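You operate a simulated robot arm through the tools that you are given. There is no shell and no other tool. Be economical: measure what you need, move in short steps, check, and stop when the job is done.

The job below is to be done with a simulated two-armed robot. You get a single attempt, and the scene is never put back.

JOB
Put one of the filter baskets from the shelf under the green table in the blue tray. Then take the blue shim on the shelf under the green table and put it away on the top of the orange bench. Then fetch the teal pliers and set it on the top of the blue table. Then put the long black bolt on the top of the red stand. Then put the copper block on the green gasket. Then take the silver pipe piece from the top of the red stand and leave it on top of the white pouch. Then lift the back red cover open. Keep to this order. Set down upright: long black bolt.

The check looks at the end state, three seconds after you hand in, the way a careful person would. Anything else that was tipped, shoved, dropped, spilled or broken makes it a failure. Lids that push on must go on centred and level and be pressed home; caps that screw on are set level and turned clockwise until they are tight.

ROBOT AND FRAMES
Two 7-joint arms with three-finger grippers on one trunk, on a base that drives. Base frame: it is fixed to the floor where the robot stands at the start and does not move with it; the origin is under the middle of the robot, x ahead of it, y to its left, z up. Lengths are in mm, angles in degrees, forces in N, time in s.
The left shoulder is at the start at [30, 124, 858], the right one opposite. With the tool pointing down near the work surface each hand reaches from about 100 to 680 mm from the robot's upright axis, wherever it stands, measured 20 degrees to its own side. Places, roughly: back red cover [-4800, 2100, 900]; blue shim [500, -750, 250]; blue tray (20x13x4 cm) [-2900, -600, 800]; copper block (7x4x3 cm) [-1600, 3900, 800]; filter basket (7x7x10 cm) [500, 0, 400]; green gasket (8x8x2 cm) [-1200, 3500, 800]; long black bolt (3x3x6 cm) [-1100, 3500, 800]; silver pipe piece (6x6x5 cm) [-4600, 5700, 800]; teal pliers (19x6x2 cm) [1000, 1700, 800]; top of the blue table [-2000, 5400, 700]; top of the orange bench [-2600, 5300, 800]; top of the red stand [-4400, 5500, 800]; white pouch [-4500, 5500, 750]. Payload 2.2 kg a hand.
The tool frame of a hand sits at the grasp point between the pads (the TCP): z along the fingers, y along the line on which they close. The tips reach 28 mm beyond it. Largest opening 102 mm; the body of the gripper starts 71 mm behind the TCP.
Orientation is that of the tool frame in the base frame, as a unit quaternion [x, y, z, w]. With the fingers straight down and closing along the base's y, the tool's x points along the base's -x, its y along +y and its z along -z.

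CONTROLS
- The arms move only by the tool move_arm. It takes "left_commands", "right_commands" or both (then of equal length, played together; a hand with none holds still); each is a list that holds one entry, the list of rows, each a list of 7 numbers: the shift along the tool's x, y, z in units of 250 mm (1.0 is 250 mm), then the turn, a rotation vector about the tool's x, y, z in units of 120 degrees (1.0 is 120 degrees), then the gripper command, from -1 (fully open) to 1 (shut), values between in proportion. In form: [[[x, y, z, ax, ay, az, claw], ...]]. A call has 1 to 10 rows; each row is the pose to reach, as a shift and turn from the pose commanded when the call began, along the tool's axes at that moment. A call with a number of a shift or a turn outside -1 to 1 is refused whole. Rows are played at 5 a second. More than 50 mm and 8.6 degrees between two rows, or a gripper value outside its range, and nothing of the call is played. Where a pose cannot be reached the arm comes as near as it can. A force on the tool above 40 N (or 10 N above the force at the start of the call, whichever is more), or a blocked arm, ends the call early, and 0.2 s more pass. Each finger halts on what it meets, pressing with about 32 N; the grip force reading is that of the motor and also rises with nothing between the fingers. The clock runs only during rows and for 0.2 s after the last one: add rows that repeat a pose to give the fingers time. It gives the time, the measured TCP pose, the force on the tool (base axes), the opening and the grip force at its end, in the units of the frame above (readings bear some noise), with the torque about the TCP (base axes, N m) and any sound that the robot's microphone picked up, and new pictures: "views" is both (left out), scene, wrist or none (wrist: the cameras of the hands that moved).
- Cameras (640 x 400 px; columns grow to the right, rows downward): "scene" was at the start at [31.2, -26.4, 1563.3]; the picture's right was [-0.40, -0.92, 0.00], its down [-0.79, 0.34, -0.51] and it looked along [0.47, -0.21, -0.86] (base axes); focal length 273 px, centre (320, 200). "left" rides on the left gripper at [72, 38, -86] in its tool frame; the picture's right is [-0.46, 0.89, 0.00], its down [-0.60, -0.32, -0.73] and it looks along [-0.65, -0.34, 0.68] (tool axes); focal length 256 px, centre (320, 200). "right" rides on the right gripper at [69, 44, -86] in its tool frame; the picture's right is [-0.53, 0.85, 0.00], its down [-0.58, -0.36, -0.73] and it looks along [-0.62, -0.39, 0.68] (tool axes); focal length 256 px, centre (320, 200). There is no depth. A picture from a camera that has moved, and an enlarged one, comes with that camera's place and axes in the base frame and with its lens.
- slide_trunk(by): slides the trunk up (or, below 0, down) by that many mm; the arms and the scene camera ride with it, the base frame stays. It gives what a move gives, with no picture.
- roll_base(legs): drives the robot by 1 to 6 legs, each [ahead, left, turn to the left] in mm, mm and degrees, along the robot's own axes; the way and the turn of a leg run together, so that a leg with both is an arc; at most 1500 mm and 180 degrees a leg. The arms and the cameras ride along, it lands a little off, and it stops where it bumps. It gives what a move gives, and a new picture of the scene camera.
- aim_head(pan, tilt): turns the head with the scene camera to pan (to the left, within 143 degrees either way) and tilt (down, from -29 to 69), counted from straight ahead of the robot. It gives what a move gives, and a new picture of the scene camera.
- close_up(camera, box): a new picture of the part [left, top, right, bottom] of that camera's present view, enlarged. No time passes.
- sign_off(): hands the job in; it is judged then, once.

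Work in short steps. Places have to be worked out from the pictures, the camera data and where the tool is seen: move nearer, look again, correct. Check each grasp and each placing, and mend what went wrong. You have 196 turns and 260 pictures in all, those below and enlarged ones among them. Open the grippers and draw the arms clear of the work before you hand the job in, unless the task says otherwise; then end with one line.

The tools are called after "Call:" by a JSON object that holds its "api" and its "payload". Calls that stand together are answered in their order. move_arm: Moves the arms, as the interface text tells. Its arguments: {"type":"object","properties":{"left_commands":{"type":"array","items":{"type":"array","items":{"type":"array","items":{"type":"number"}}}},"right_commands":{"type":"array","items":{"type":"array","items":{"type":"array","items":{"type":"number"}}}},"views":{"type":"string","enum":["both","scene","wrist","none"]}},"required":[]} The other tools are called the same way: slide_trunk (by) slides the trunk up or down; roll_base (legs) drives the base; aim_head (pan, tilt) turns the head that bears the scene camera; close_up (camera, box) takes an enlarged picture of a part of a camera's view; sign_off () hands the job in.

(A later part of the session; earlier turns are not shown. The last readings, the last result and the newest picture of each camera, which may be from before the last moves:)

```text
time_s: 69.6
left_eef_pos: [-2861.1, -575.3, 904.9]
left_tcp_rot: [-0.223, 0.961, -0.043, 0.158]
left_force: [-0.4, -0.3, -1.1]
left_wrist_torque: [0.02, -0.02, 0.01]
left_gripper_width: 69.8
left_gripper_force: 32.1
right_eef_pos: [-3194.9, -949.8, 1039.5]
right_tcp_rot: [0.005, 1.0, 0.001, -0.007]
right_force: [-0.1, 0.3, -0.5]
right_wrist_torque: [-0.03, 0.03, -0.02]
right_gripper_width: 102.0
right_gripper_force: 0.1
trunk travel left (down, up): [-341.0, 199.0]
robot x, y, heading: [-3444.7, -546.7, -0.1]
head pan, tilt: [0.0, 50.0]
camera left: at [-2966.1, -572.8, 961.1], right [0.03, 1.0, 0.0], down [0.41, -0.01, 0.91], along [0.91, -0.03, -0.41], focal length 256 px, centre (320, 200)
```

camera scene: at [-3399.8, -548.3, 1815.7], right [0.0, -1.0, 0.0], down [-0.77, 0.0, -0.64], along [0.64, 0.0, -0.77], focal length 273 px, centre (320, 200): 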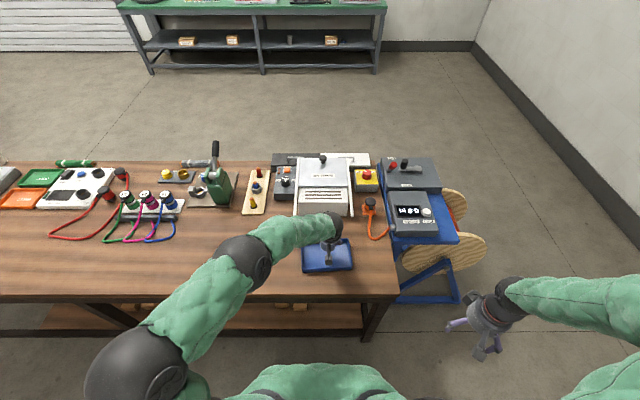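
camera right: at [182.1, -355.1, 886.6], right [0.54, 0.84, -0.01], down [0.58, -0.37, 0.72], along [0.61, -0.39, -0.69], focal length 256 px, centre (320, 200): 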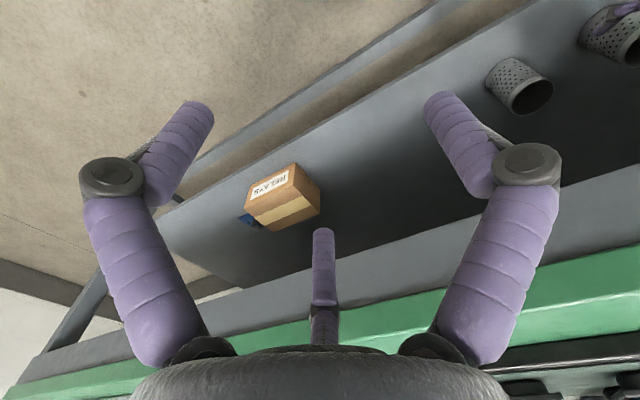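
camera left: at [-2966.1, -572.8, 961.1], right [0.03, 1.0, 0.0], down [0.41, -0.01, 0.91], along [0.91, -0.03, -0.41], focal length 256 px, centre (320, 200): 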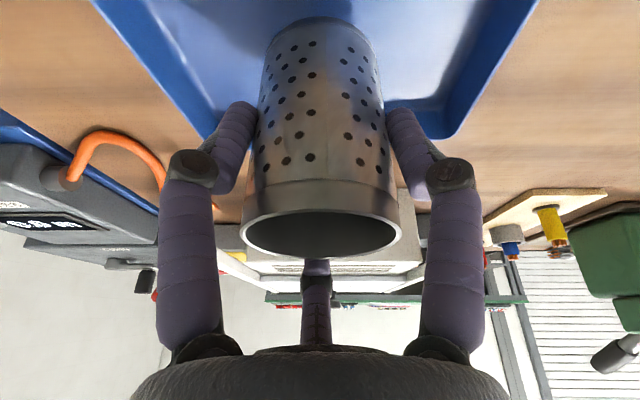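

It's aligned well over the tray. I'll lower in small steps while watching the force.

Call:
{"api": "move_arm", "payload": {"left_commands": [[[0.0114, 0.0056, 0.038, 0, 0, 0, 0.6], [0.0171, 0.0084, 0.057, 0, 0, 0, 0.6], [0.0171, 0.0084, 0.057, 0, 0, 0, 0.6]]], "views": "none"}}

```text
time_s: 70.4
left_eef_pos: [-2860.5, -577.0, 890.7]
left_tcp_rot: [-0.221, 0.961, -0.043, 0.158]
left_force: [-0.2, 0.8, -1.2]
left_wrist_torque: [-0.02, 0.0, 0.02]
left_gripper_width: 69.5
left_gripper_force: 32.1
right_eef_pos: [-3196.0, -949.0, 1039.3]
right_tcp_rot: [0.006, 1.0, 0.0, -0.008]
right_force: [-0.1, 0.0, 0.0]
right_wrist_torque: [0.01, 0.0, 0.0]
right_gripper_width: 101.9
right_gripper_force: 0.0
trunk travel left (down, up): [-341.0, 199.0]
robot x, y, heading: [-3445.2, -548.7, -0.1]
head pan, tilt: [0.0, 50.0]
```

No contact yet; I'll go down further in 5 mm steps.

Call:
{"api": "move_arm", "payload": {"left_commands": [[[0.0057, 0.0028, 0.019, 0, 0, 0, 0.6], [0.0086, 0.0042, 0.0285, 0, 0, 0, 0.6], [0.0086, 0.0042, 0.0285, 0, 0, 0, 0.6]]], "views": "none"}}

Call:
{"api": "move_arm", "payload": {"left_commands": [[[0.0057, 0.0028, 0.019, 0, 0, 0, 0.6], [0.0057, 0.0028, 0.019, 0, 0, 0, 0.6]]], "views": "wrist"}}

```text
time_s: 71.2
left_eef_pos: [-2861.3, -576.7, 883.6]
left_tcp_rot: [-0.221, 0.961, -0.043, 0.158]
left_force: [-0.7, -0.2, -1.5]
left_wrist_torque: [0.01, -0.04, 0.03]
left_gripper_width: 69.6
left_gripper_force: 31.6
right_eef_pos: [-3194.3, -950.7, 1038.8]
right_tcp_rot: [0.005, 1.0, 0.001, -0.007]
right_force: [0.2, 0.7, -0.4]
right_wrist_torque: [-0.01, 0.0, 0.04]
right_gripper_width: 102.3
right_gripper_force: 0.1
trunk travel left (down, up): [-341.0, 199.0]
robot x, y, heading: [-3444.5, -553.3, 0.1]
head pan, tilt: [0.0, 50.0]
```

```text
time_s: 71.8
left_eef_pos: [-2861.6, -576.9, 878.6]
left_tcp_rot: [-0.223, 0.961, -0.043, 0.158]
left_force: [0.1, 0.4, -1.5]
left_wrist_torque: [0.0, 0.0, -0.04]
left_gripper_width: 69.6
left_gripper_force: 32.4
right_eef_pos: [-3195.8, -950.2, 1039.7]
right_tcp_rot: [0.006, 1.0, 0.002, -0.006]
right_force: [1.0, -0.3, -0.8]
right_wrist_torque: [-0.02, 0.05, -0.01]
right_gripper_width: 101.9
right_gripper_force: 0.0
trunk travel left (down, up): [-341.0, 199.0]
robot x, y, heading: [-3444.7, -546.3, -0.2]
head pan, tilt: [0.0, 50.0]
camera left: at [-2966.0, -573.9, 933.8], right [0.03, 1.0, 0.0], down [0.41, -0.01, 0.91], along [0.91, -0.03, -0.41], focal length 256 px, centre (320, 200)
```

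left: 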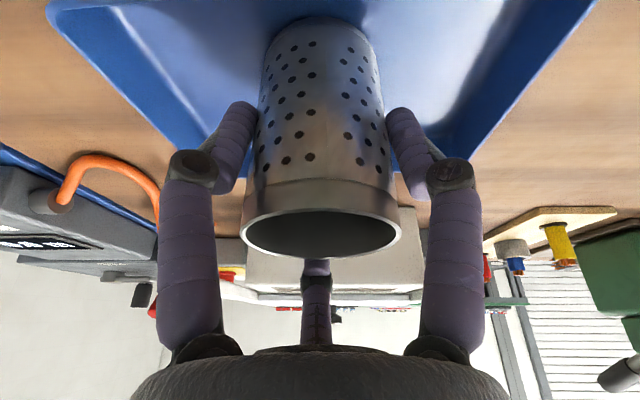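

Still free. I'll continue down in 4 mm rows, relying on the force stop.

Call:
{"api": "move_arm", "payload": {"left_commands": [[[0.0046, 0.0022, 0.0152, 0, 0, 0, 0.6], [0.0092, 0.0044, 0.0304, 0, 0, 0, 0.6], [0.0092, 0.0044, 0.0304, 0, 0, 0, 0.6]]], "views": "none"}}

Call:
{"api": "move_arm", "payload": {"left_commands": [[[0.0046, 0.0022, 0.0152, 0, 0, 0, 0.6], [0.0046, 0.0022, 0.0152, 0, 0, 0, 0.6]]], "views": "none"}}

```text
time_s: 72.6
left_eef_pos: [-2858.4, -577.2, 876.2]
left_tcp_rot: [-0.222, 0.96, -0.046, 0.161]
left_force: [1.9, 2.6, 25.0]
left_wrist_torque: [0.28, 0.64, -0.04]
left_gripper_width: 70.7
left_gripper_force: 32.0
right_eef_pos: [-3197.1, -949.6, 1042.4]
right_tcp_rot: [0.005, 1.0, 0.001, -0.006]
right_force: [0.3, -0.2, 0.3]
right_wrist_torque: [0.02, 0.0, 0.0]
right_gripper_width: 102.1
right_gripper_force: 0.1
trunk travel left (down, up): [-341.0, 199.0]
robot x, y, heading: [-3449.1, -550.9, 0.0]
head pan, tilt: [0.0, 50.0]
```

```text
time_s: 73.2
left_eef_pos: [-2859.5, -577.8, 869.6]
left_tcp_rot: [-0.223, 0.961, -0.045, 0.16]
left_force: [6.5, 2.7, 26.9]
left_wrist_torque: [0.2, 0.41, -0.07]
left_gripper_width: 72.7
left_gripper_force: 31.8
right_eef_pos: [-3197.0, -948.9, 1040.2]
right_tcp_rot: [0.005, 1.0, 0.001, -0.006]
right_force: [-0.3, 0.1, -0.8]
right_wrist_torque: [0.01, 0.02, -0.01]
right_gripper_width: 102.3
right_gripper_force: 0.0
trunk travel left (down, up): [-341.0, 199.0]
robot x, y, heading: [-3444.7, -549.1, -0.4]
head pan, tilt: [0.0, 50.0]
```

Contact was made with about 26 N and the basket has settled level. I'll open the fingers, then rise straight up.

Call:
{"api": "move_arm", "payload": {"left_commands": [[[0, 0, 0, 0, 0, 0, 0], [0, 0, 0, 0, 0, 0, -0.6], [0, 0, 0, 0, 0, 0, -1], [0, 0, 0, 0, 0, 0, -1], [-0.034, -0.017, -0.114, 0, 0, 0, -1], [-0.068, -0.033, -0.228, 0, 0, 0, -1], [-0.114, -0.056, -0.38, 0, 0, 0, -1], [-0.154, -0.075, -0.513, 0, 0, 0, -1]]], "views": "both"}}

```text
time_s: 75.0
left_eef_pos: [-2861.2, -575.5, 1003.7]
left_tcp_rot: [-0.222, 0.961, -0.044, 0.158]
left_force: [-0.4, 0.1, -0.5]
left_wrist_torque: [0.03, -0.01, 0.0]
left_gripper_width: 102.0
left_gripper_force: 0.1
right_eef_pos: [-3196.1, -948.9, 1039.3]
right_tcp_rot: [0.006, 1.0, 0.001, -0.006]
right_force: [-0.3, -0.1, -1.0]
right_wrist_torque: [0.02, 0.0, -0.03]
right_gripper_width: 102.0
right_gripper_force: 0.2
trunk travel left (down, up): [-341.0, 199.0]
robot x, y, heading: [-3446.2, -547.5, -0.2]
head pan, tilt: [0.0, 50.0]
camera scene: at [-3399.3, -548.4, 1815.6], right [0.0, -1.0, 0.0], down [-0.77, 0.0, -0.64], along [0.64, 0.0, -0.77], focal length 273 px, centre (320, 200)
camera left: at [-2966.0, -571.6, 1057.9], right [0.03, 1.0, 0.0], down [0.41, -0.01, 0.91], along [0.91, -0.03, -0.41], focal length 256 px, centre (320, 200)
```

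scene: 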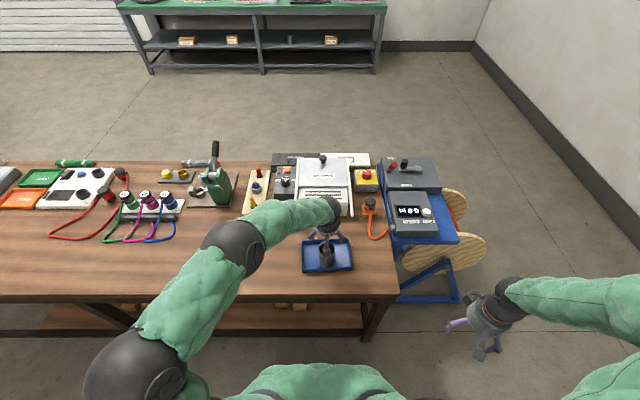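
left: 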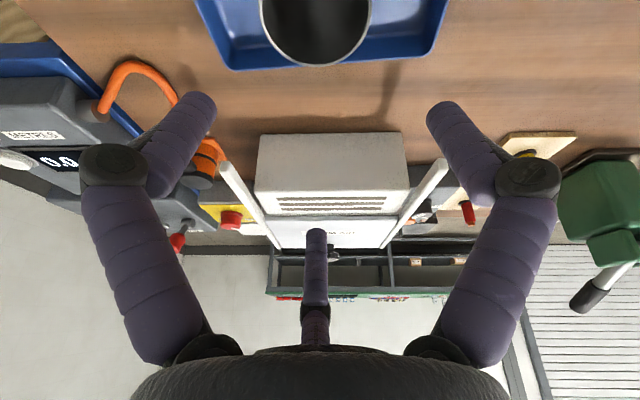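

The basket stands upright in the blue tray, so step 1 is done. For the shim I'll tuck the left hand in and drive back around to the green table's right part.

Call:
{"api": "roll_base", "payload": {"legs": [[-280, 0, 0]]}}

Call:
{"api": "move_arm", "payload": {"left_commands": [[[0.071, 0.094, -0.105, 0, 0, 0, -1], [0.143, 0.188, -0.211, 0, 0, 0, -1], [0.214, 0.282, -0.316, 0, 0, 0, -1], [0.285, 0.376, -0.421, 0, 0, 0, -1], [0.357, 0.47, -0.527, 0, 0, 0, -1], [0.428, 0.564, -0.632, 0, 0, 0, -1]]], "views": "none"}}

Call:
{"api": "roll_base", "payload": {"legs": [[0, -1400, 0], [1500, 0, 0], [900, 0, 0], [0, 1100, 0], [600, 0, 0]]}}

```text
time_s: 76.9
left_eef_pos: [-3138.2, -577.1, 1003.1]
left_tcp_rot: [-0.218, 0.962, -0.044, 0.157]
left_force: [-0.4, 0.3, -0.2]
left_wrist_torque: [-0.01, -0.03, 0.01]
left_gripper_width: 101.9
left_gripper_force: 0.0
right_eef_pos: [-3477.5, -949.5, 1038.8]
right_tcp_rot: [0.01, 1.0, 0.001, -0.007]
right_force: [-0.5, 0.2, -0.9]
right_wrist_torque: [0.01, -0.02, -0.02]
right_gripper_width: 102.0
right_gripper_force: 0.0
trunk travel left (down, up): [-341.0, 199.0]
robot x, y, heading: [-3724.2, -547.3, -0.6]
head pan, tilt: [0.0, 50.0]
camera scene: at [-3677.8, -547.0, 1815.7], right [-0.01, -1.0, 0.0], down [-0.77, 0.01, -0.64], along [0.64, -0.01, -0.77], focal length 273 px, centre (320, 200)
```

scene: 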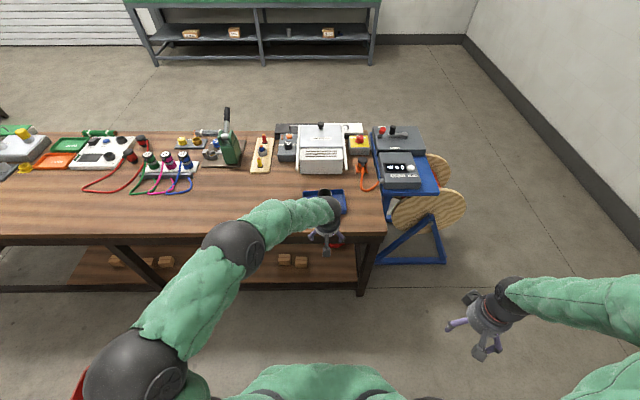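

```text
time_s: 78.3
left_eef_pos: [-3340.3, -494.7, 1102.0]
left_tcp_rot: [-0.218, 0.962, -0.044, 0.157]
left_force: [-0.5, 0.6, -0.1]
left_wrist_torque: [-0.03, -0.03, -0.02]
left_gripper_width: 101.8
left_gripper_force: 0.0
right_eef_pos: [-3476.7, -948.8, 1039.4]
right_tcp_rot: [0.008, 1.0, 0.001, -0.006]
right_force: [0.1, 0.2, 0.4]
right_wrist_torque: [0.0, -0.03, 0.0]
right_gripper_width: 101.7
right_gripper_force: 0.1
trunk travel left (down, up): [-341.0, 199.0]
robot x, y, heading: [-3722.6, -545.1, -0.7]
head pan, tilt: [0.0, 50.0]
```

```text
time_s: 104.7
left_eef_pos: [-429.2, -644.0, 1100.9]
left_tcp_rot: [-0.244, 0.956, -0.04, 0.158]
left_force: [-0.5, -0.1, -0.4]
left_wrist_torque: [0.0, -0.01, 0.01]
left_gripper_width: 102.0
left_gripper_force: 0.0
right_eef_pos: [-540.7, -1105.3, 1038.6]
right_tcp_rot: [-0.018, 1.0, 0.001, -0.007]
right_force: [-0.5, 0.1, -0.2]
right_wrist_torque: [0.03, 0.03, -0.04]
right_gripper_width: 101.9
right_gripper_force: 0.1
trunk travel left (down, up): [-341.0, 199.0]
robot x, y, heading: [-812.7, -716.6, 2.5]
head pan, tilt: [0.0, 50.0]
camera scene: at [-762.7, -714.8, 1815.6], right [0.04, -1.0, 0.0], down [-0.77, -0.03, -0.64], along [0.64, 0.03, -0.77], focal length 273 px, centre (320, 200)
```

scene: 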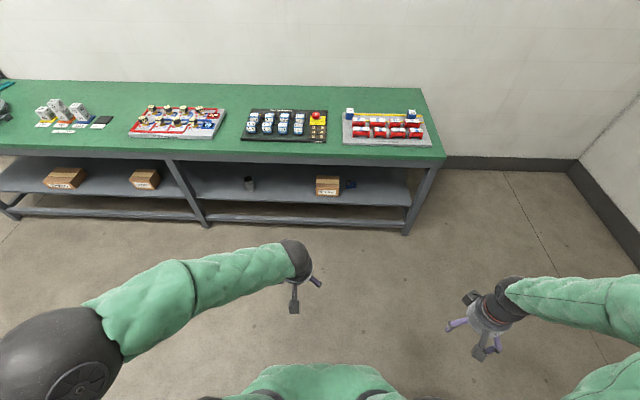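

The green table is ahead. I'll zoom in on the box and shim, and lower the trunk fully.

Call:
{"api": "slide_trunk", "payload": {"by": -340}}

Call:
{"api": "aim_head", "payload": {"pan": 0, "tilt": 25}}

Call:
{"api": "close_up", "payload": {"camera": "scene", "box": [300, 180, 460, 290]}}

```text
time_s: 108.0
left_eef_pos: [-428.0, -644.0, 763.5]
left_tcp_rot: [-0.244, 0.956, -0.04, 0.159]
left_force: [0.0, 0.8, 0.1]
left_wrist_torque: [-0.01, 0.04, -0.03]
left_gripper_width: 101.8
left_gripper_force: 0.1
right_eef_pos: [-542.2, -1106.5, 700.1]
right_tcp_rot: [-0.019, 1.0, 0.001, -0.007]
right_force: [-0.7, -0.4, 0.9]
right_wrist_torque: [-0.03, 0.0, -0.01]
right_gripper_width: 102.0
right_gripper_force: 0.1
trunk travel left (down, up): [-1.0, 539.0]
robot x, y, heading: [-806.0, -719.0, 2.7]
head pan, tilt: [0.0, 50.0]
```

```text
time_s: 108.9
left_eef_pos: [-429.0, -644.7, 761.3]
left_tcp_rot: [-0.244, 0.956, -0.04, 0.158]
left_force: [0.6, 0.6, -0.9]
left_wrist_torque: [0.02, 0.03, 0.04]
left_gripper_width: 102.0
left_gripper_force: 0.1
right_eef_pos: [-541.1, -1105.7, 699.3]
right_tcp_rot: [-0.018, 1.0, 0.001, -0.007]
right_force: [0.5, -1.4, 1.0]
right_wrist_torque: [-0.02, -0.03, 0.01]
right_gripper_width: 102.0
right_gripper_force: 0.1
trunk travel left (down, up): [-1.0, 539.0]
robot x, y, heading: [-805.0, -720.7, 2.5]
head pan, tilt: [0.0, 25.0]
camera scene: at [-748.4, -714.2, 1513.1], right [0.04, -1.0, 0.0], down [-0.42, -0.02, -0.91], along [0.91, 0.04, -0.42], focal length 273 px, centre (320, 200)
```

scene: 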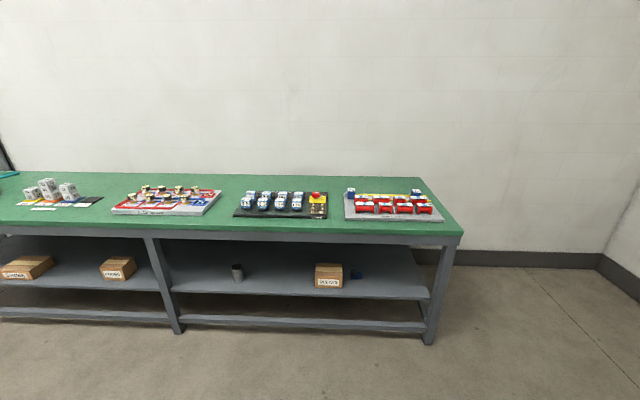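

```text
3.64 times, centred on (380, 235) of scene
camera zoom: at [-748.4, -714.2, 1513.1], right [0.04, -1.0, 0.0], down [-0.42, -0.02, -0.91], along [0.91, 0.04, -0.42], focal length 993 px, centre (102, 73)
```

zoom: 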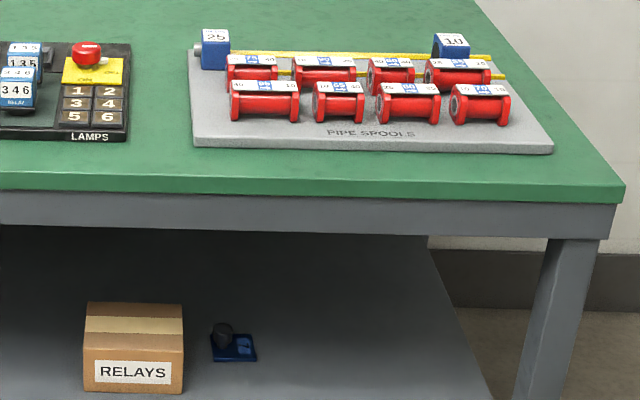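

The shim is a blue plate with a black knob at about [635, -865], on the shelf at z ≈ 352; the apron's underside is near z 740. I'll drive so that the right arm is nearly straight when it reaches there.

Call:
{"api": "roll_base", "payload": {"legs": [[0, 0, -2.5], [690, 95, 0]]}}

```text
time_s: 113.2
left_eef_pos: [260.6, -564.2, 762.1]
left_tcp_rot: [-0.225, 0.96, -0.042, 0.159]
left_force: [-0.2, -0.7, -0.2]
left_wrist_torque: [-0.02, 0.01, 0.01]
left_gripper_width: 102.0
left_gripper_force: 0.0
right_eef_pos: [128.5, -1022.5, 700.3]
right_tcp_rot: [0.003, 1.0, 0.001, -0.007]
right_force: [-0.5, -0.5, -0.8]
right_wrist_torque: [0.03, -0.03, -0.02]
right_gripper_width: 102.1
right_gripper_force: 0.1
trunk travel left (down, up): [-1.0, 539.0]
robot x, y, heading: [-118.5, -624.1, 0.1]
head pan, tilt: [0.0, 25.0]
camera scene: at [-61.3, -621.8, 1513.1], right [0.0, -1.0, 0.0], down [-0.42, 0.0, -0.91], along [0.91, 0.0, -0.42], focal length 273 px, centre (320, 200)
```

scene: 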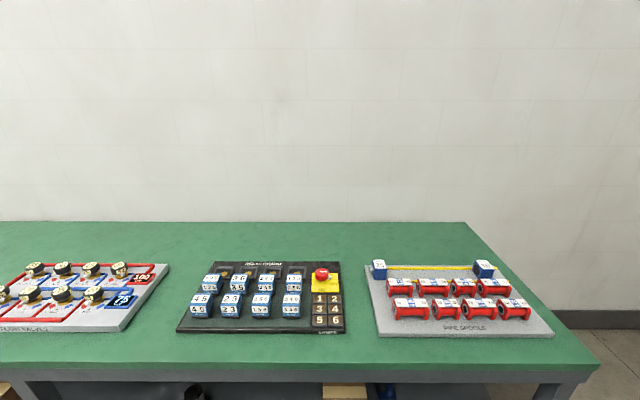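

I'll bring the right hand down in front of the shelf at about [300, -900, 480], tilted 25° with one finger forward, to look at the shim.

Call:
{"api": "move_arm", "payload": {"right_commands": [[[-0.086, 0.061, 0.11, 0.007, -0.025, -0.031, -1], [-0.172, 0.122, 0.22, 0.013, -0.051, -0.061, -1], [-0.258, 0.183, 0.33, 0.02, -0.076, -0.092, -1], [-0.344, 0.244, 0.44, 0.027, -0.101, -0.123, -1], [-0.43, 0.305, 0.55, 0.034, -0.127, -0.154, -1], [-0.516, 0.366, 0.66, 0.04, -0.152, -0.184, -1], [-0.602, 0.427, 0.77, 0.047, -0.178, -0.215, -1], [-0.688, 0.488, 0.88, 0.054, -0.203, -0.246, -1], [-0.688, 0.488, 0.88, 0.054, -0.203, -0.246, -1]]], "views": "wrist"}}

```text
time_s: 115.2
left_eef_pos: [259.5, -564.5, 763.3]
left_tcp_rot: [-0.225, 0.961, -0.043, 0.158]
left_force: [-0.2, 0.0, -0.8]
left_wrist_torque: [-0.04, 0.02, 0.03]
left_gripper_width: 102.1
left_gripper_force: 0.1
right_eef_pos: [298.8, -899.4, 475.8]
right_tcp_rot: [-0.25, 0.945, -0.054, 0.202]
right_force: [-0.3, -0.1, -0.7]
right_wrist_torque: [0.0, 0.01, -0.01]
right_gripper_width: 101.8
right_gripper_force: 0.1
trunk travel left (down, up): [-1.0, 539.0]
robot x, y, heading: [-124.4, -621.9, 0.2]
head pan, tilt: [0.0, 25.0]
camera right: at [187.7, -895.2, 522.3], right [0.04, 1.0, 0.02], down [0.32, -0.03, 0.95], along [0.95, -0.03, -0.32], focal length 256 px, centre (320, 200)
```

right: 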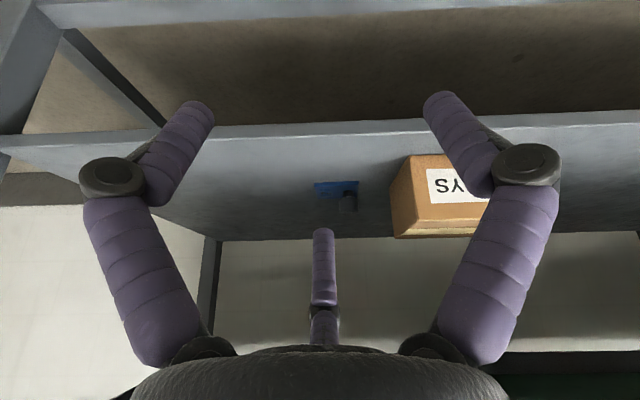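

The knob appears near [650, -860]. I'll slide the hand further in under the table, keeping low, and look again.

Call:
{"api": "move_arm", "payload": {"right_commands": [[[-0.12, -0.041, 0.073, 0, 0, 0, -1], [-0.241, -0.082, 0.147, 0, 0, 0, -1], [-0.361, -0.122, 0.22, 0, 0, 0, -1], [-0.482, -0.163, 0.294, 0, 0, 0, -1], [-0.602, -0.204, 0.367, 0, 0, 0, -1], [-0.602, -0.204, 0.367, 0, 0, 0, -1]]], "views": "both"}}

```text
time_s: 116.5
left_eef_pos: [261.4, -564.7, 761.1]
left_tcp_rot: [-0.225, 0.961, -0.042, 0.157]
left_force: [0.5, -0.4, -0.1]
left_wrist_torque: [-0.02, -0.01, 0.03]
left_gripper_width: 101.8
left_gripper_force: 0.1
right_eef_pos: [479.8, -868.0, 458.7]
right_tcp_rot: [-0.251, 0.945, -0.053, 0.202]
right_force: [0.5, -0.1, 0.6]
right_wrist_torque: [-0.03, 0.03, 0.0]
right_gripper_width: 102.2
right_gripper_force: 0.1
trunk travel left (down, up): [-1.0, 539.0]
robot x, y, heading: [-121.0, -623.8, 0.2]
head pan, tilt: [0.0, 25.0]
camera scene: at [-61.2, -621.7, 1513.1], right [0.0, -1.0, 0.0], down [-0.42, 0.0, -0.91], along [0.91, 0.0, -0.42], focal length 273 px, centre (320, 200)
camera right: at [369.0, -863.5, 505.0], right [0.04, 1.0, 0.02], down [0.32, -0.03, 0.95], along [0.95, -0.03, -0.32], focal length 256 px, centre (320, 200)
```

scene: 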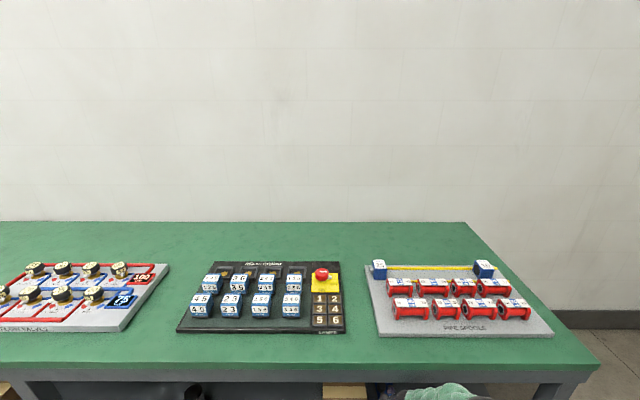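
right: 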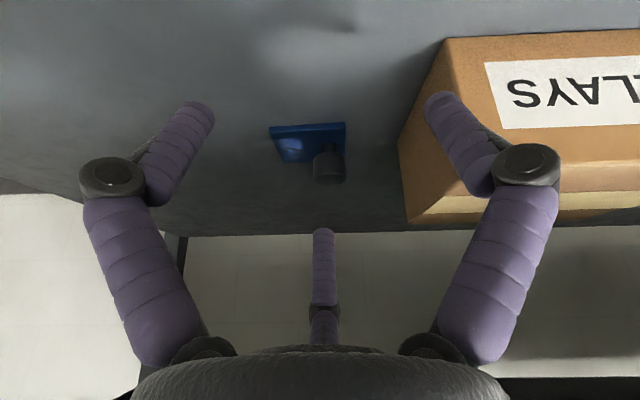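

Triangulated: the knob is about [618, -861], 32 mm wide with its top near z 395, and the plate is at [614, -883]. I'll partly close to 60 mm and move to just above the knob.

Call:
{"api": "move_arm", "payload": {"right_commands": [[[-0.098, -0.0475, 0.08, 0, 0, 0, -0.18], [-0.196, -0.095, 0.16, 0, 0, 0, -0.18], [-0.294, -0.1425, 0.24, 0, 0, 0, -0.18], [-0.392, -0.19, 0.321, 0, 0, 0, -0.18], [-0.392, -0.19, 0.321, 0, 0, 0, -0.18]]], "views": "wrist"}}

```text
time_s: 118.0
left_eef_pos: [236.1, -579.6, 765.3]
left_tcp_rot: [-0.21, 0.963, -0.047, 0.161]
left_force: [-0.5, 0.9, -0.3]
left_wrist_torque: [0.02, 0.02, -0.02]
left_gripper_width: 102.1
left_gripper_force: 0.1
right_eef_pos: [531.2, -858.4, 386.0]
right_tcp_rot: [-0.251, 0.954, -0.028, 0.163]
right_force: [8.9, 5.6, 48.1]
right_wrist_torque: [0.61, 0.58, 0.13]
right_gripper_width: 82.4
right_gripper_force: 12.8
trunk travel left (down, up): [-1.0, 539.0]
robot x, y, heading: [-141.5, -630.8, -1.3]
head pan, tilt: [0.0, 25.0]
stopped in row 5 (right hand): the arm was blocked; the commanded pose is now the measured one
camera right: at [424.4, -856.1, 441.7], right [0.04, 1.0, 0.04], down [0.41, -0.06, 0.91], along [0.91, -0.02, -0.41], focal length 256 px, centre (320, 200)
```

right: 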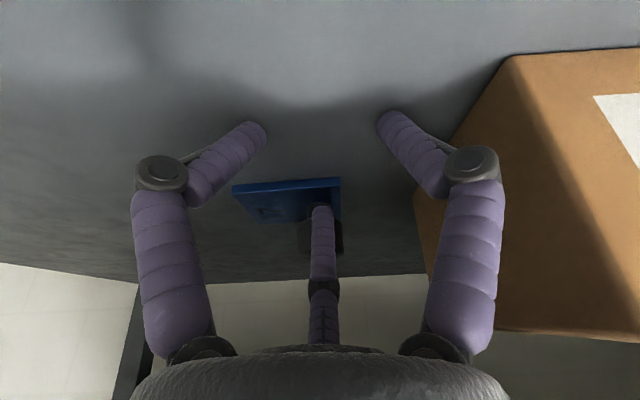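

It blocked again: something on the arm met the table and levered the tips down onto the shelf. I'll look at the right arm with the head camera to see what touches.

Call:
{"api": "aim_head", "payload": {"pan": -35, "tilt": 58}}

```text
time_s: 119.0
left_eef_pos: [234.8, -580.7, 766.0]
left_tcp_rot: [-0.212, 0.963, -0.047, 0.163]
left_force: [0.4, -0.2, -0.6]
left_wrist_torque: [0.02, -0.01, -0.02]
left_gripper_width: 101.8
left_gripper_force: 0.1
right_eef_pos: [530.0, -858.7, 386.3]
right_tcp_rot: [-0.252, 0.954, -0.028, 0.16]
right_force: [-11.6, 15.2, 95.2]
right_wrist_torque: [1.28, 1.87, -1.09]
right_gripper_width: 82.2
right_gripper_force: 45.3
trunk travel left (down, up): [-1.0, 539.0]
robot x, y, heading: [-139.2, -626.5, -1.8]
head pan, tilt: [-35.0, 58.0]
camera scene: at [-132.9, -667.1, 1465.9], right [-0.59, -0.81, -0.01], down [-0.68, 0.5, -0.54], along [0.44, -0.32, -0.84], focal length 273 px, centre (320, 200)
```

scene: 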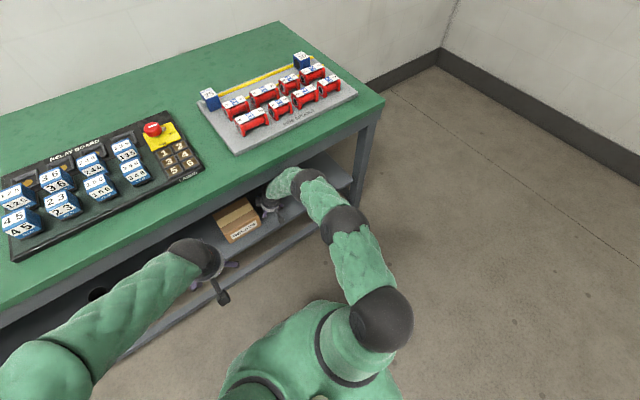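

The wrist, about 280 mm behind the TCP, evidently hit the apron from below. I need a steeper tilt while the hand is high. I'll rotate back to about 45°, which swings the wrist down and back, and rise to a free pose.

Call:
{"api": "move_arm", "payload": {"right_commands": [[[0, 0, 0, 0.03, -0.052, 0, -0.4], [0.01, 0.005, -0.05, 0.06, -0.104, 0, -0.4], [0.03, 0.018, -0.13, 0.085, -0.15, 0, -0.18], [0.048, 0.027, -0.209, 0.107, -0.188, 0, -0.18], [0.048, 0.027, -0.209, 0.107, -0.188, 0, -0.18]]], "views": "wrist"}}

```text
time_s: 120.2
left_eef_pos: [243.9, -580.8, 761.7]
left_tcp_rot: [-0.213, 0.963, -0.045, 0.157]
left_force: [-0.2, -0.4, -0.7]
left_wrist_torque: [0.01, 0.02, 0.0]
left_gripper_width: 102.0
left_gripper_force: 0.0
right_eef_pos: [515.1, -852.1, 428.4]
right_tcp_rot: [-0.226, 0.903, -0.088, 0.354]
right_force: [0.3, 0.1, 0.0]
right_wrist_torque: [-0.04, 0.01, 0.01]
right_gripper_width: 60.0
right_gripper_force: 0.1
right hand out of reach, approached as far as the arm can: row 3, 4, 5
trunk travel left (down, up): [-1.0, 539.0]
robot x, y, heading: [-139.5, -628.2, -1.4]
head pan, tilt: [-35.0, 58.0]
camera right: at [395.8, -844.0, 437.1], right [0.05, 1.0, 0.05], down [0.0, -0.05, 1.0], along [1.0, -0.05, -0.01], focal length 256 px, centre (320, 200)
```

right: 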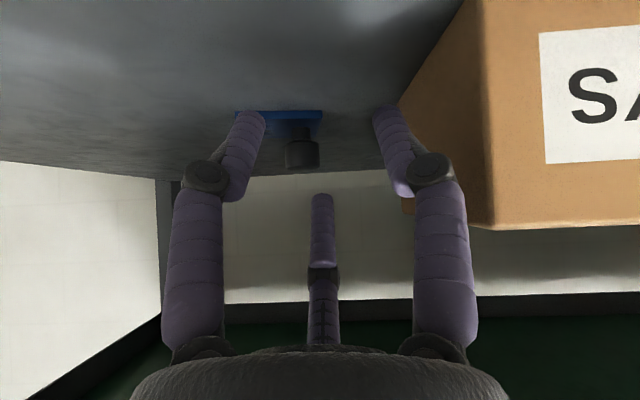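

It's free now at 43° tilt. The shim seems nudged to about [633, -871], still flat on the shelf. I'll move forward at this tilt to just short of the knob.

Call:
{"api": "move_arm", "payload": {"right_commands": [[[-0.069, -0.064, 0.078, 0, 0, 0, -0.18], [-0.139, -0.129, 0.155, 0, 0, 0, -0.18], [-0.208, -0.193, 0.233, 0, 0, 0, -0.18], [-0.208, -0.193, 0.233, 0, 0, 0, -0.18]]], "views": "wrist"}}

```text
time_s: 121.2
left_eef_pos: [244.4, -580.4, 760.9]
left_tcp_rot: [-0.212, 0.964, -0.045, 0.157]
left_force: [-0.1, -0.1, -0.2]
left_wrist_torque: [0.01, -0.02, -0.01]
left_gripper_width: 102.3
left_gripper_force: 0.1
right_eef_pos: [604.3, -867.0, 434.6]
right_tcp_rot: [-0.235, 0.896, -0.082, 0.368]
right_force: [0.5, -0.3, 0.7]
right_wrist_torque: [0.01, -0.04, 0.01]
right_gripper_width: 60.1
right_gripper_force: 0.1
trunk travel left (down, up): [-1.0, 539.0]
robot x, y, heading: [-141.4, -626.4, -1.4]
head pan, tilt: [-35.0, 58.0]
camera right: at [484.9, -863.1, 441.7], right [0.03, 1.0, 0.06], down [-0.02, -0.06, 1.0], along [1.0, -0.03, 0.02], focal length 256 px, centre (320, 200)
```

right: 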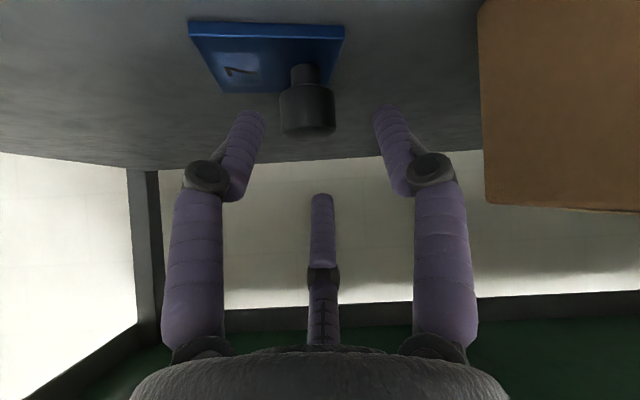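

The knob's cap is 29 mm wide at about [617, -872], z 388–406. I'll shift 6 mm sideways, then swing to 30° tilt while lowering around it.

Call:
{"api": "move_arm", "payload": {"right_commands": [[[0.012, -0.021, 0, 0, 0, 0, -0.18], [0.027, -0.012, 0.031, -0.02, 0.035, 0, -0.18], [0.043, -0.003, 0.063, -0.04, 0.071, 0, -0.18], [0.058, 0.006, 0.094, -0.06, 0.106, 0, -0.18], [0.058, 0.006, 0.094, -0.06, 0.106, 0, -0.18]]], "views": "wrist"}}

```text
time_s: 121.9
left_eef_pos: [243.3, -580.9, 762.3]
left_tcp_rot: [-0.212, 0.963, -0.045, 0.157]
left_force: [1.4, 0.2, -0.5]
left_wrist_torque: [0.01, -0.01, -0.01]
left_gripper_width: 101.8
left_gripper_force: 0.0
right_eef_pos: [590.7, -857.8, 401.4]
right_tcp_rot: [-0.247, 0.92, -0.06, 0.297]
right_force: [-1.7, -3.5, 22.1]
right_wrist_torque: [-0.14, -0.87, 0.08]
right_gripper_width: 72.7
right_gripper_force: 8.8
trunk travel left (down, up): [-1.0, 539.0]
robot x, y, heading: [-141.7, -630.0, -1.2]
head pan, tilt: [-35.0, 58.0]
stopped in row 3 (right hand): the force on the tool passed its limit at 66 N (the readings are from after the stop); the commanded pose is now the measured one
camera right: at [472.4, -855.7, 425.5], right [0.02, 1.0, 0.06], down [0.13, -0.06, 0.99], along [0.99, -0.01, -0.14], focal length 256 px, centre (320, 200)
```

right: 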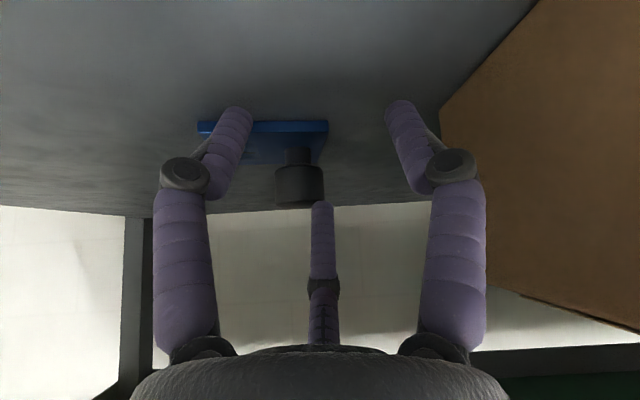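

The forward finger came down on top of the knob's cap, so the knob is a bit further in, near x 626. I'll rise, widen to 80 mm, go back to 45° and re-check.

Call:
{"api": "move_arm", "payload": {"right_commands": [[[-0.03, -0.018, -0.049, 0, 0, 0, -0.43], [-0.06, -0.05, -0.08, 0.019, -0.033, 0, -0.57], [-0.124, -0.132, -0.097, 0.038, -0.067, 0, -0.57], [-0.124, -0.132, -0.097, 0.038, -0.067, 0, -0.57]]], "views": "wrist"}}

```text
time_s: 122.9
left_eef_pos: [244.2, -579.8, 761.2]
left_tcp_rot: [-0.212, 0.964, -0.045, 0.158]
left_force: [1.2, 0.4, -0.7]
left_wrist_torque: [0.01, -0.06, 0.0]
left_gripper_width: 102.4
left_gripper_force: 0.0
right_eef_pos: [607.2, -867.7, 439.1]
right_tcp_rot: [-0.24, 0.896, -0.074, 0.367]
right_force: [0.2, -0.8, 0.0]
right_wrist_torque: [0.01, 0.02, 0.0]
right_gripper_width: 80.2
right_gripper_force: 0.1
trunk travel left (down, up): [-1.0, 539.0]
robot x, y, heading: [-139.1, -627.8, -1.3]
head pan, tilt: [-35.0, 58.0]
camera right: at [487.3, -865.2, 445.7], right [0.01, 1.0, 0.07], down [-0.01, -0.07, 1.0], along [1.0, -0.01, 0.01], focal length 256 px, centre (320, 200)
```

right: 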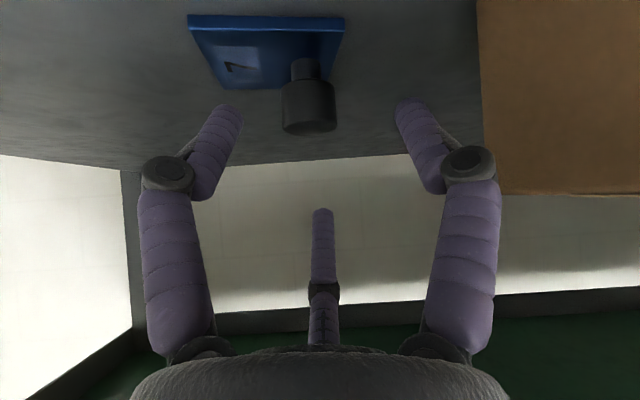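

The knob reads as about [634, -872], top z 405. I'll go 21 mm further in and slightly up, then swing down to 30° around the cap with the wider opening.

Call:
{"api": "move_arm", "payload": {"right_commands": [[[-0.058, -0.052, 0.042, 0, 0, 0, -0.57], [-0.036, -0.04, 0.068, -0.015, 0.026, 0, -0.57], [-0.015, -0.027, 0.093, -0.03, 0.052, 0, -0.57], [0.007, -0.015, 0.118, -0.045, 0.079, 0, -0.57], [0.029, -0.002, 0.144, -0.06, 0.105, 0, -0.57], [0.029, -0.002, 0.144, -0.06, 0.105, 0, -0.57]]], "views": "wrist"}}

```text
time_s: 124.2
left_eef_pos: [231.6, -579.7, 767.1]
left_tcp_rot: [-0.211, 0.963, -0.046, 0.161]
left_force: [0.3, -0.2, 0.0]
left_wrist_torque: [0.0, -0.01, 0.0]
left_gripper_width: 102.0
left_gripper_force: 0.1
right_eef_pos: [597.9, -845.5, 389.6]
right_tcp_rot: [-0.281, 0.928, -0.042, 0.242]
right_force: [1.1, 15.7, 65.2]
right_wrist_torque: [-0.35, -3.02, 0.79]
right_gripper_width: 102.9
right_gripper_force: 16.8
right hand out of reach, approached as far as the arm can: row 3, 4
trunk travel left (down, up): [-1.0, 539.0]
robot x, y, heading: [-148.3, -625.9, -1.4]
head pan, tilt: [-35.0, 58.0]
stopped in row 6 (right hand): the force on the tool passed its limit at 110 N (the readings are from after the stop); the commanded pose is now the measured one
camera right: at [484.3, -849.8, 427.1], right [-0.04, 1.0, 0.05], down [0.26, -0.04, 0.97], along [0.97, 0.05, -0.25], focal length 256 px, centre (320, 200)
```

right: 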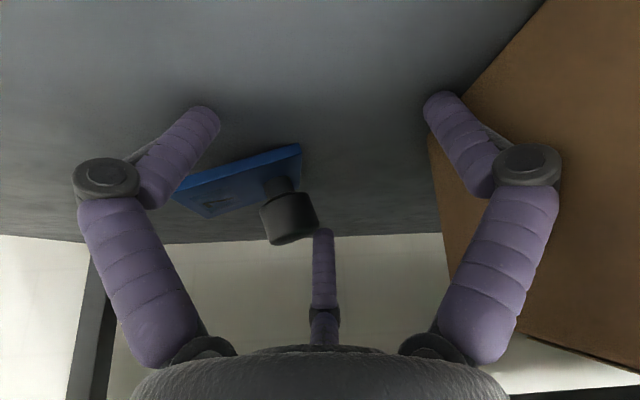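

Blocked again as the tilt decreased. I'll check which part of the arm touches the table.

Call:
{"api": "close_up", "payload": {"camera": "scene", "box": [190, 130, 430, 280]}}

```text
2.67 times, centred on (310, 205) of scene
camera zoom: at [-135.9, -664.5, 1466.7], right [-0.59, -0.8, 0.0], down [-0.68, 0.5, -0.54], along [0.43, -0.32, -0.84], focal length 728 px, centre (347, 187)
```

zoom: 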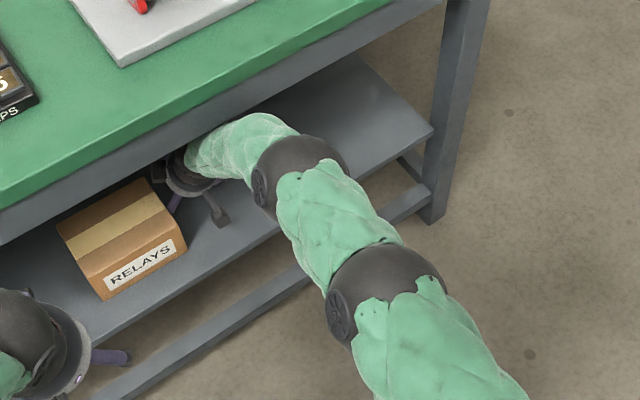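

The wrist link's hump catches the apron because the arm is bent upward. Standing farther back will straighten and lower it. First I'll free the hand again by tilting, rising and drawing back, then back the base 70 mm.

Call:
{"api": "move_arm", "payload": {"right_commands": [[[0, 0, 0, 0.023, -0.035, 0, -0.5], [0.014, 0.01, -0.08, 0.046, -0.07, 0, -0.3], [0.03, 0.02, -0.16, 0.069, -0.104, 0, -0.3], [0.043, 0.029, -0.235, 0.069, -0.104, 0, -0.3], [0.043, 0.029, -0.235, 0.069, -0.104, 0, -0.3]]], "views": "none"}}

Call:
{"api": "roll_base", "payload": {"legs": [[-70, 0, 1.4]]}}

Call:
{"api": "close_up", "payload": {"camera": "right", "box": [0, 0, 640, 400]}}

```text
time_s: 124.6
left_eef_pos: [234.4, -580.1, 762.7]
left_tcp_rot: [-0.212, 0.963, -0.045, 0.158]
left_force: [0.3, 0.6, 0.4]
left_wrist_torque: [0.03, 0.01, 0.0]
left_gripper_width: 101.7
left_gripper_force: 0.0
right_eef_pos: [603.0, -850.4, 390.2]
right_tcp_rot: [-0.271, 0.925, -0.051, 0.261]
right_force: [-6.9, 8.5, 30.3]
right_wrist_torque: [0.91, 0.1, 0.16]
right_gripper_width: 101.8
right_gripper_force: 18.2
trunk travel left (down, up): [-1.0, 539.0]
robot x, y, heading: [-146.8, -626.0, -1.2]
head pan, tilt: [-35.0, 58.0]
stopped in row 1 (right hand): the force on the tool passed its limit at 153 N (the readings are from after the stop); the commanded pose is now the measured one
```

```text
time_s: 125.3
left_eef_pos: [232.4, -579.8, 761.9]
left_tcp_rot: [-0.212, 0.963, -0.044, 0.158]
left_force: [0.0, -0.2, -0.6]
left_wrist_torque: [-0.01, 0.02, -0.02]
left_gripper_width: 101.9
left_gripper_force: 0.1
right_eef_pos: [611.3, -849.2, 395.6]
right_tcp_rot: [-0.273, 0.919, -0.053, 0.28]
right_force: [8.5, 10.5, 82.5]
right_wrist_torque: [-0.28, -3.04, 0.32]
right_gripper_width: 86.0
right_gripper_force: 44.2
trunk travel left (down, up): [-1.0, 539.0]
robot x, y, heading: [-151.5, -631.5, -1.6]
head pan, tilt: [-35.0, 58.0]
stopped in leg 1: the force on the tool passed its limit at 52 N (the readings are from after the stop); the commanded pose is now the measured one
camera scene: at [-128.7, -667.4, 1465.1], right [-0.59, -0.8, 0.0], down [-0.68, 0.5, -0.53], along [0.43, -0.31, -0.85], focal length 273 px, centre (320, 200)
```

scene: 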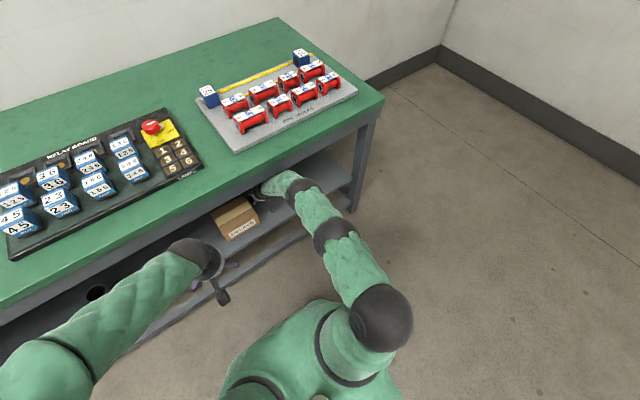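

```text
1.00 times, centred on (320, 200) of right (not enlarged: the box is as wide or as high as the picture)
camera zoom: at [494.9, -853.1, 424.4], right [-0.03, 1.0, 0.05], down [0.17, -0.04, 0.98], along [0.98, 0.04, -0.17], focal length 256 px, centre (320, 200)
```

zoom: 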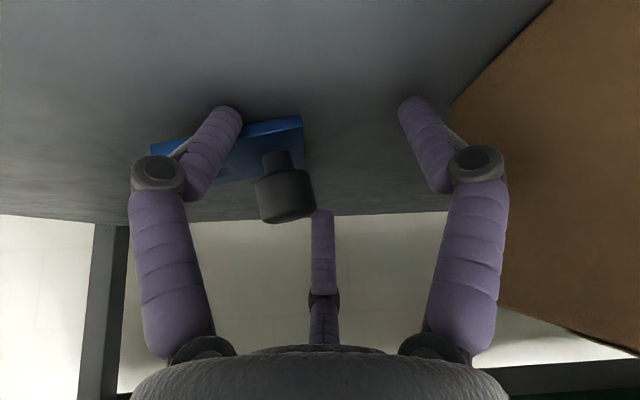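

The far finger is still pressing on the cap's edge. I'll draw the hand back and up while tilting, with the gripper held at its present width.

Call:
{"api": "move_arm", "payload": {"right_commands": [[[0.026, -0.003, -0.042, 0.018, -0.028, 0, -0.69], [0.045, 0.001, -0.122, 0.036, -0.056, 0, -0.69], [0.068, 0.006, -0.233, 0.064, -0.098, 0, -0.69], [0.068, 0.006, -0.233, 0.064, -0.098, 0, -0.69]]], "views": "wrist"}}

```text
time_s: 126.3
left_eef_pos: [234.6, -580.1, 762.5]
left_tcp_rot: [-0.211, 0.964, -0.044, 0.157]
left_force: [0.0, 0.5, 0.5]
left_wrist_torque: [0.02, -0.02, -0.05]
left_gripper_width: 101.8
left_gripper_force: 0.0
right_eef_pos: [564.1, -864.0, 434.5]
right_tcp_rot: [-0.259, 0.884, -0.085, 0.381]
right_force: [-1.6, 0.8, -1.1]
right_wrist_torque: [-0.05, -0.13, -0.08]
right_gripper_width: 86.4
right_gripper_force: 0.1
right hand out of reach, approached as far as the arm can: row 3
trunk travel left (down, up): [-1.0, 539.0]
robot x, y, heading: [-148.8, -626.8, -1.6]
head pan, tilt: [-35.0, 58.0]
camera right: at [445.1, -864.6, 436.2], right [-0.02, 1.0, 0.04], down [-0.05, -0.04, 1.0], along [1.0, 0.02, 0.05], focal length 256 px, centre (320, 200)
```

right: 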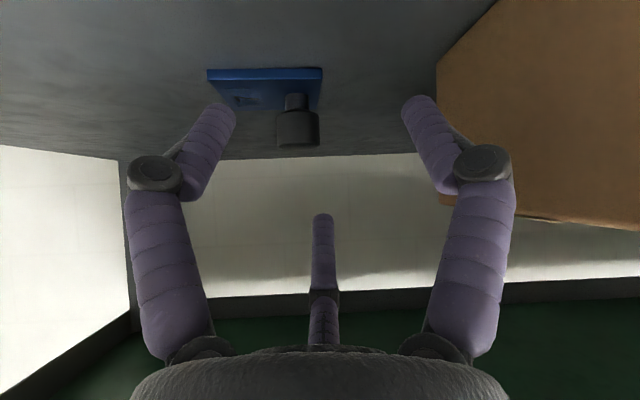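

Free again, and the shim lies flat with its knob at about [630, -875]. Now I'll back the base 80 mm so the arm can be straighter.

Call:
{"api": "roll_base", "payload": {"legs": [[-80, 0, 1.5]]}}

```text
time_s: 127.3
left_eef_pos: [153.6, -569.2, 761.3]
left_tcp_rot: [-0.224, 0.961, -0.042, 0.158]
left_force: [0.5, 0.1, 0.4]
left_wrist_torque: [0.0, 0.02, 0.02]
left_gripper_width: 102.2
left_gripper_force: 0.1
right_eef_pos: [490.1, -843.3, 432.6]
right_tcp_rot: [-0.27, 0.881, -0.08, 0.381]
right_force: [-0.1, 0.4, 0.5]
right_wrist_torque: [0.0, -0.03, 0.02]
right_gripper_width: 86.1
right_gripper_force: 0.1
trunk travel left (down, up): [-1.0, 539.0]
robot x, y, heading: [-228.5, -622.2, -0.2]
head pan, tilt: [-35.0, 58.0]
camera scene: at [-203.5, -664.6, 1465.5], right [-0.57, -0.82, 0.0], down [-0.7, 0.49, -0.53], along [0.43, -0.3, -0.85], focal length 273 px, centre (320, 200)
```

scene: 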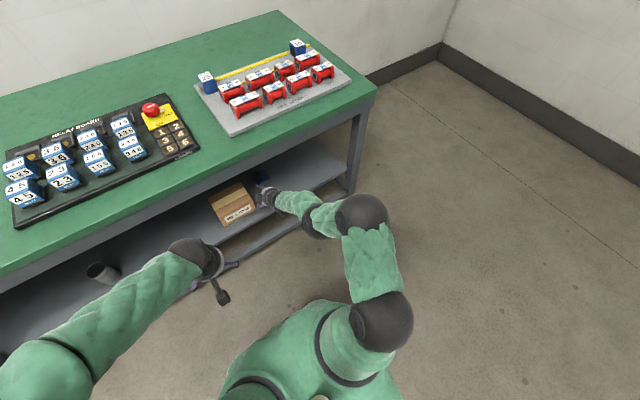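

I'll extend the right hand toward the knob again at about 45° tilt and check both reach and the view.

Call:
{"api": "move_arm", "payload": {"right_commands": [[[-0.071, -0.096, 0.106, 0, 0, 0, -0.57], [-0.142, -0.193, 0.213, 0, 0, 0, -0.57], [-0.213, -0.289, 0.319, 0, 0, 0, -0.57], [-0.213, -0.289, 0.319, 0, 0, 0, -0.57]]], "views": "both"}}

```text
time_s: 128.0
left_eef_pos: [154.3, -568.1, 760.6]
left_tcp_rot: [-0.223, 0.961, -0.042, 0.156]
left_force: [0.2, -0.6, -0.2]
left_wrist_torque: [-0.01, 0.0, 0.01]
left_gripper_width: 101.9
left_gripper_force: 0.0
right_eef_pos: [530.2, -833.4, 394.9]
right_tcp_rot: [-0.282, 0.89, -0.056, 0.355]
right_force: [-2.3, -1.4, 6.7]
right_wrist_torque: [-0.09, 0.12, -0.03]
right_gripper_width: 85.3
right_gripper_force: 2.2
right hand out of reach, approached as far as the arm can: row 3
trunk travel left (down, up): [-1.0, 539.0]
robot x, y, heading: [-226.0, -623.4, 0.1]
head pan, tilt: [-35.0, 58.0]
stopped in row 3 (right hand): the force on the tool passed its limit at 240 N (the readings are from after the stop); the commanded pose is now the measured one
camera scene: at [-202.8, -665.1, 1465.4], right [-0.57, -0.82, 0.0], down [-0.69, 0.49, -0.53], along [0.43, -0.3, -0.85], focal length 273 px, centre (320, 200)
camera right: at [410.8, -842.3, 404.7], right [-0.08, 0.99, 0.07], down [0.02, -0.07, 1.0], along [1.0, 0.08, -0.02], focal length 256 px, centre (320, 200)
```

scene: 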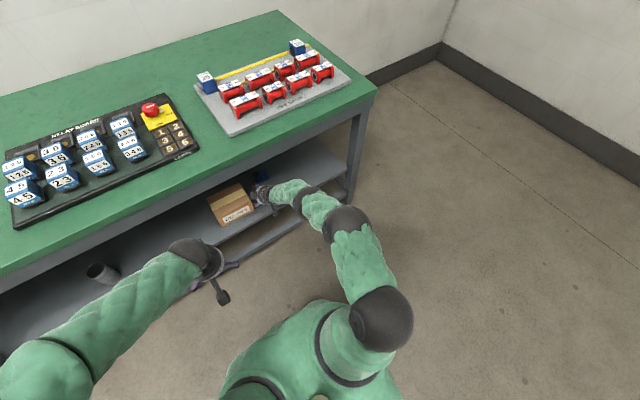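
right: 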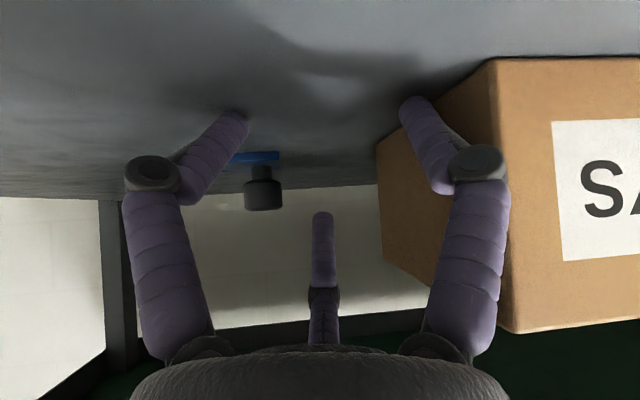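

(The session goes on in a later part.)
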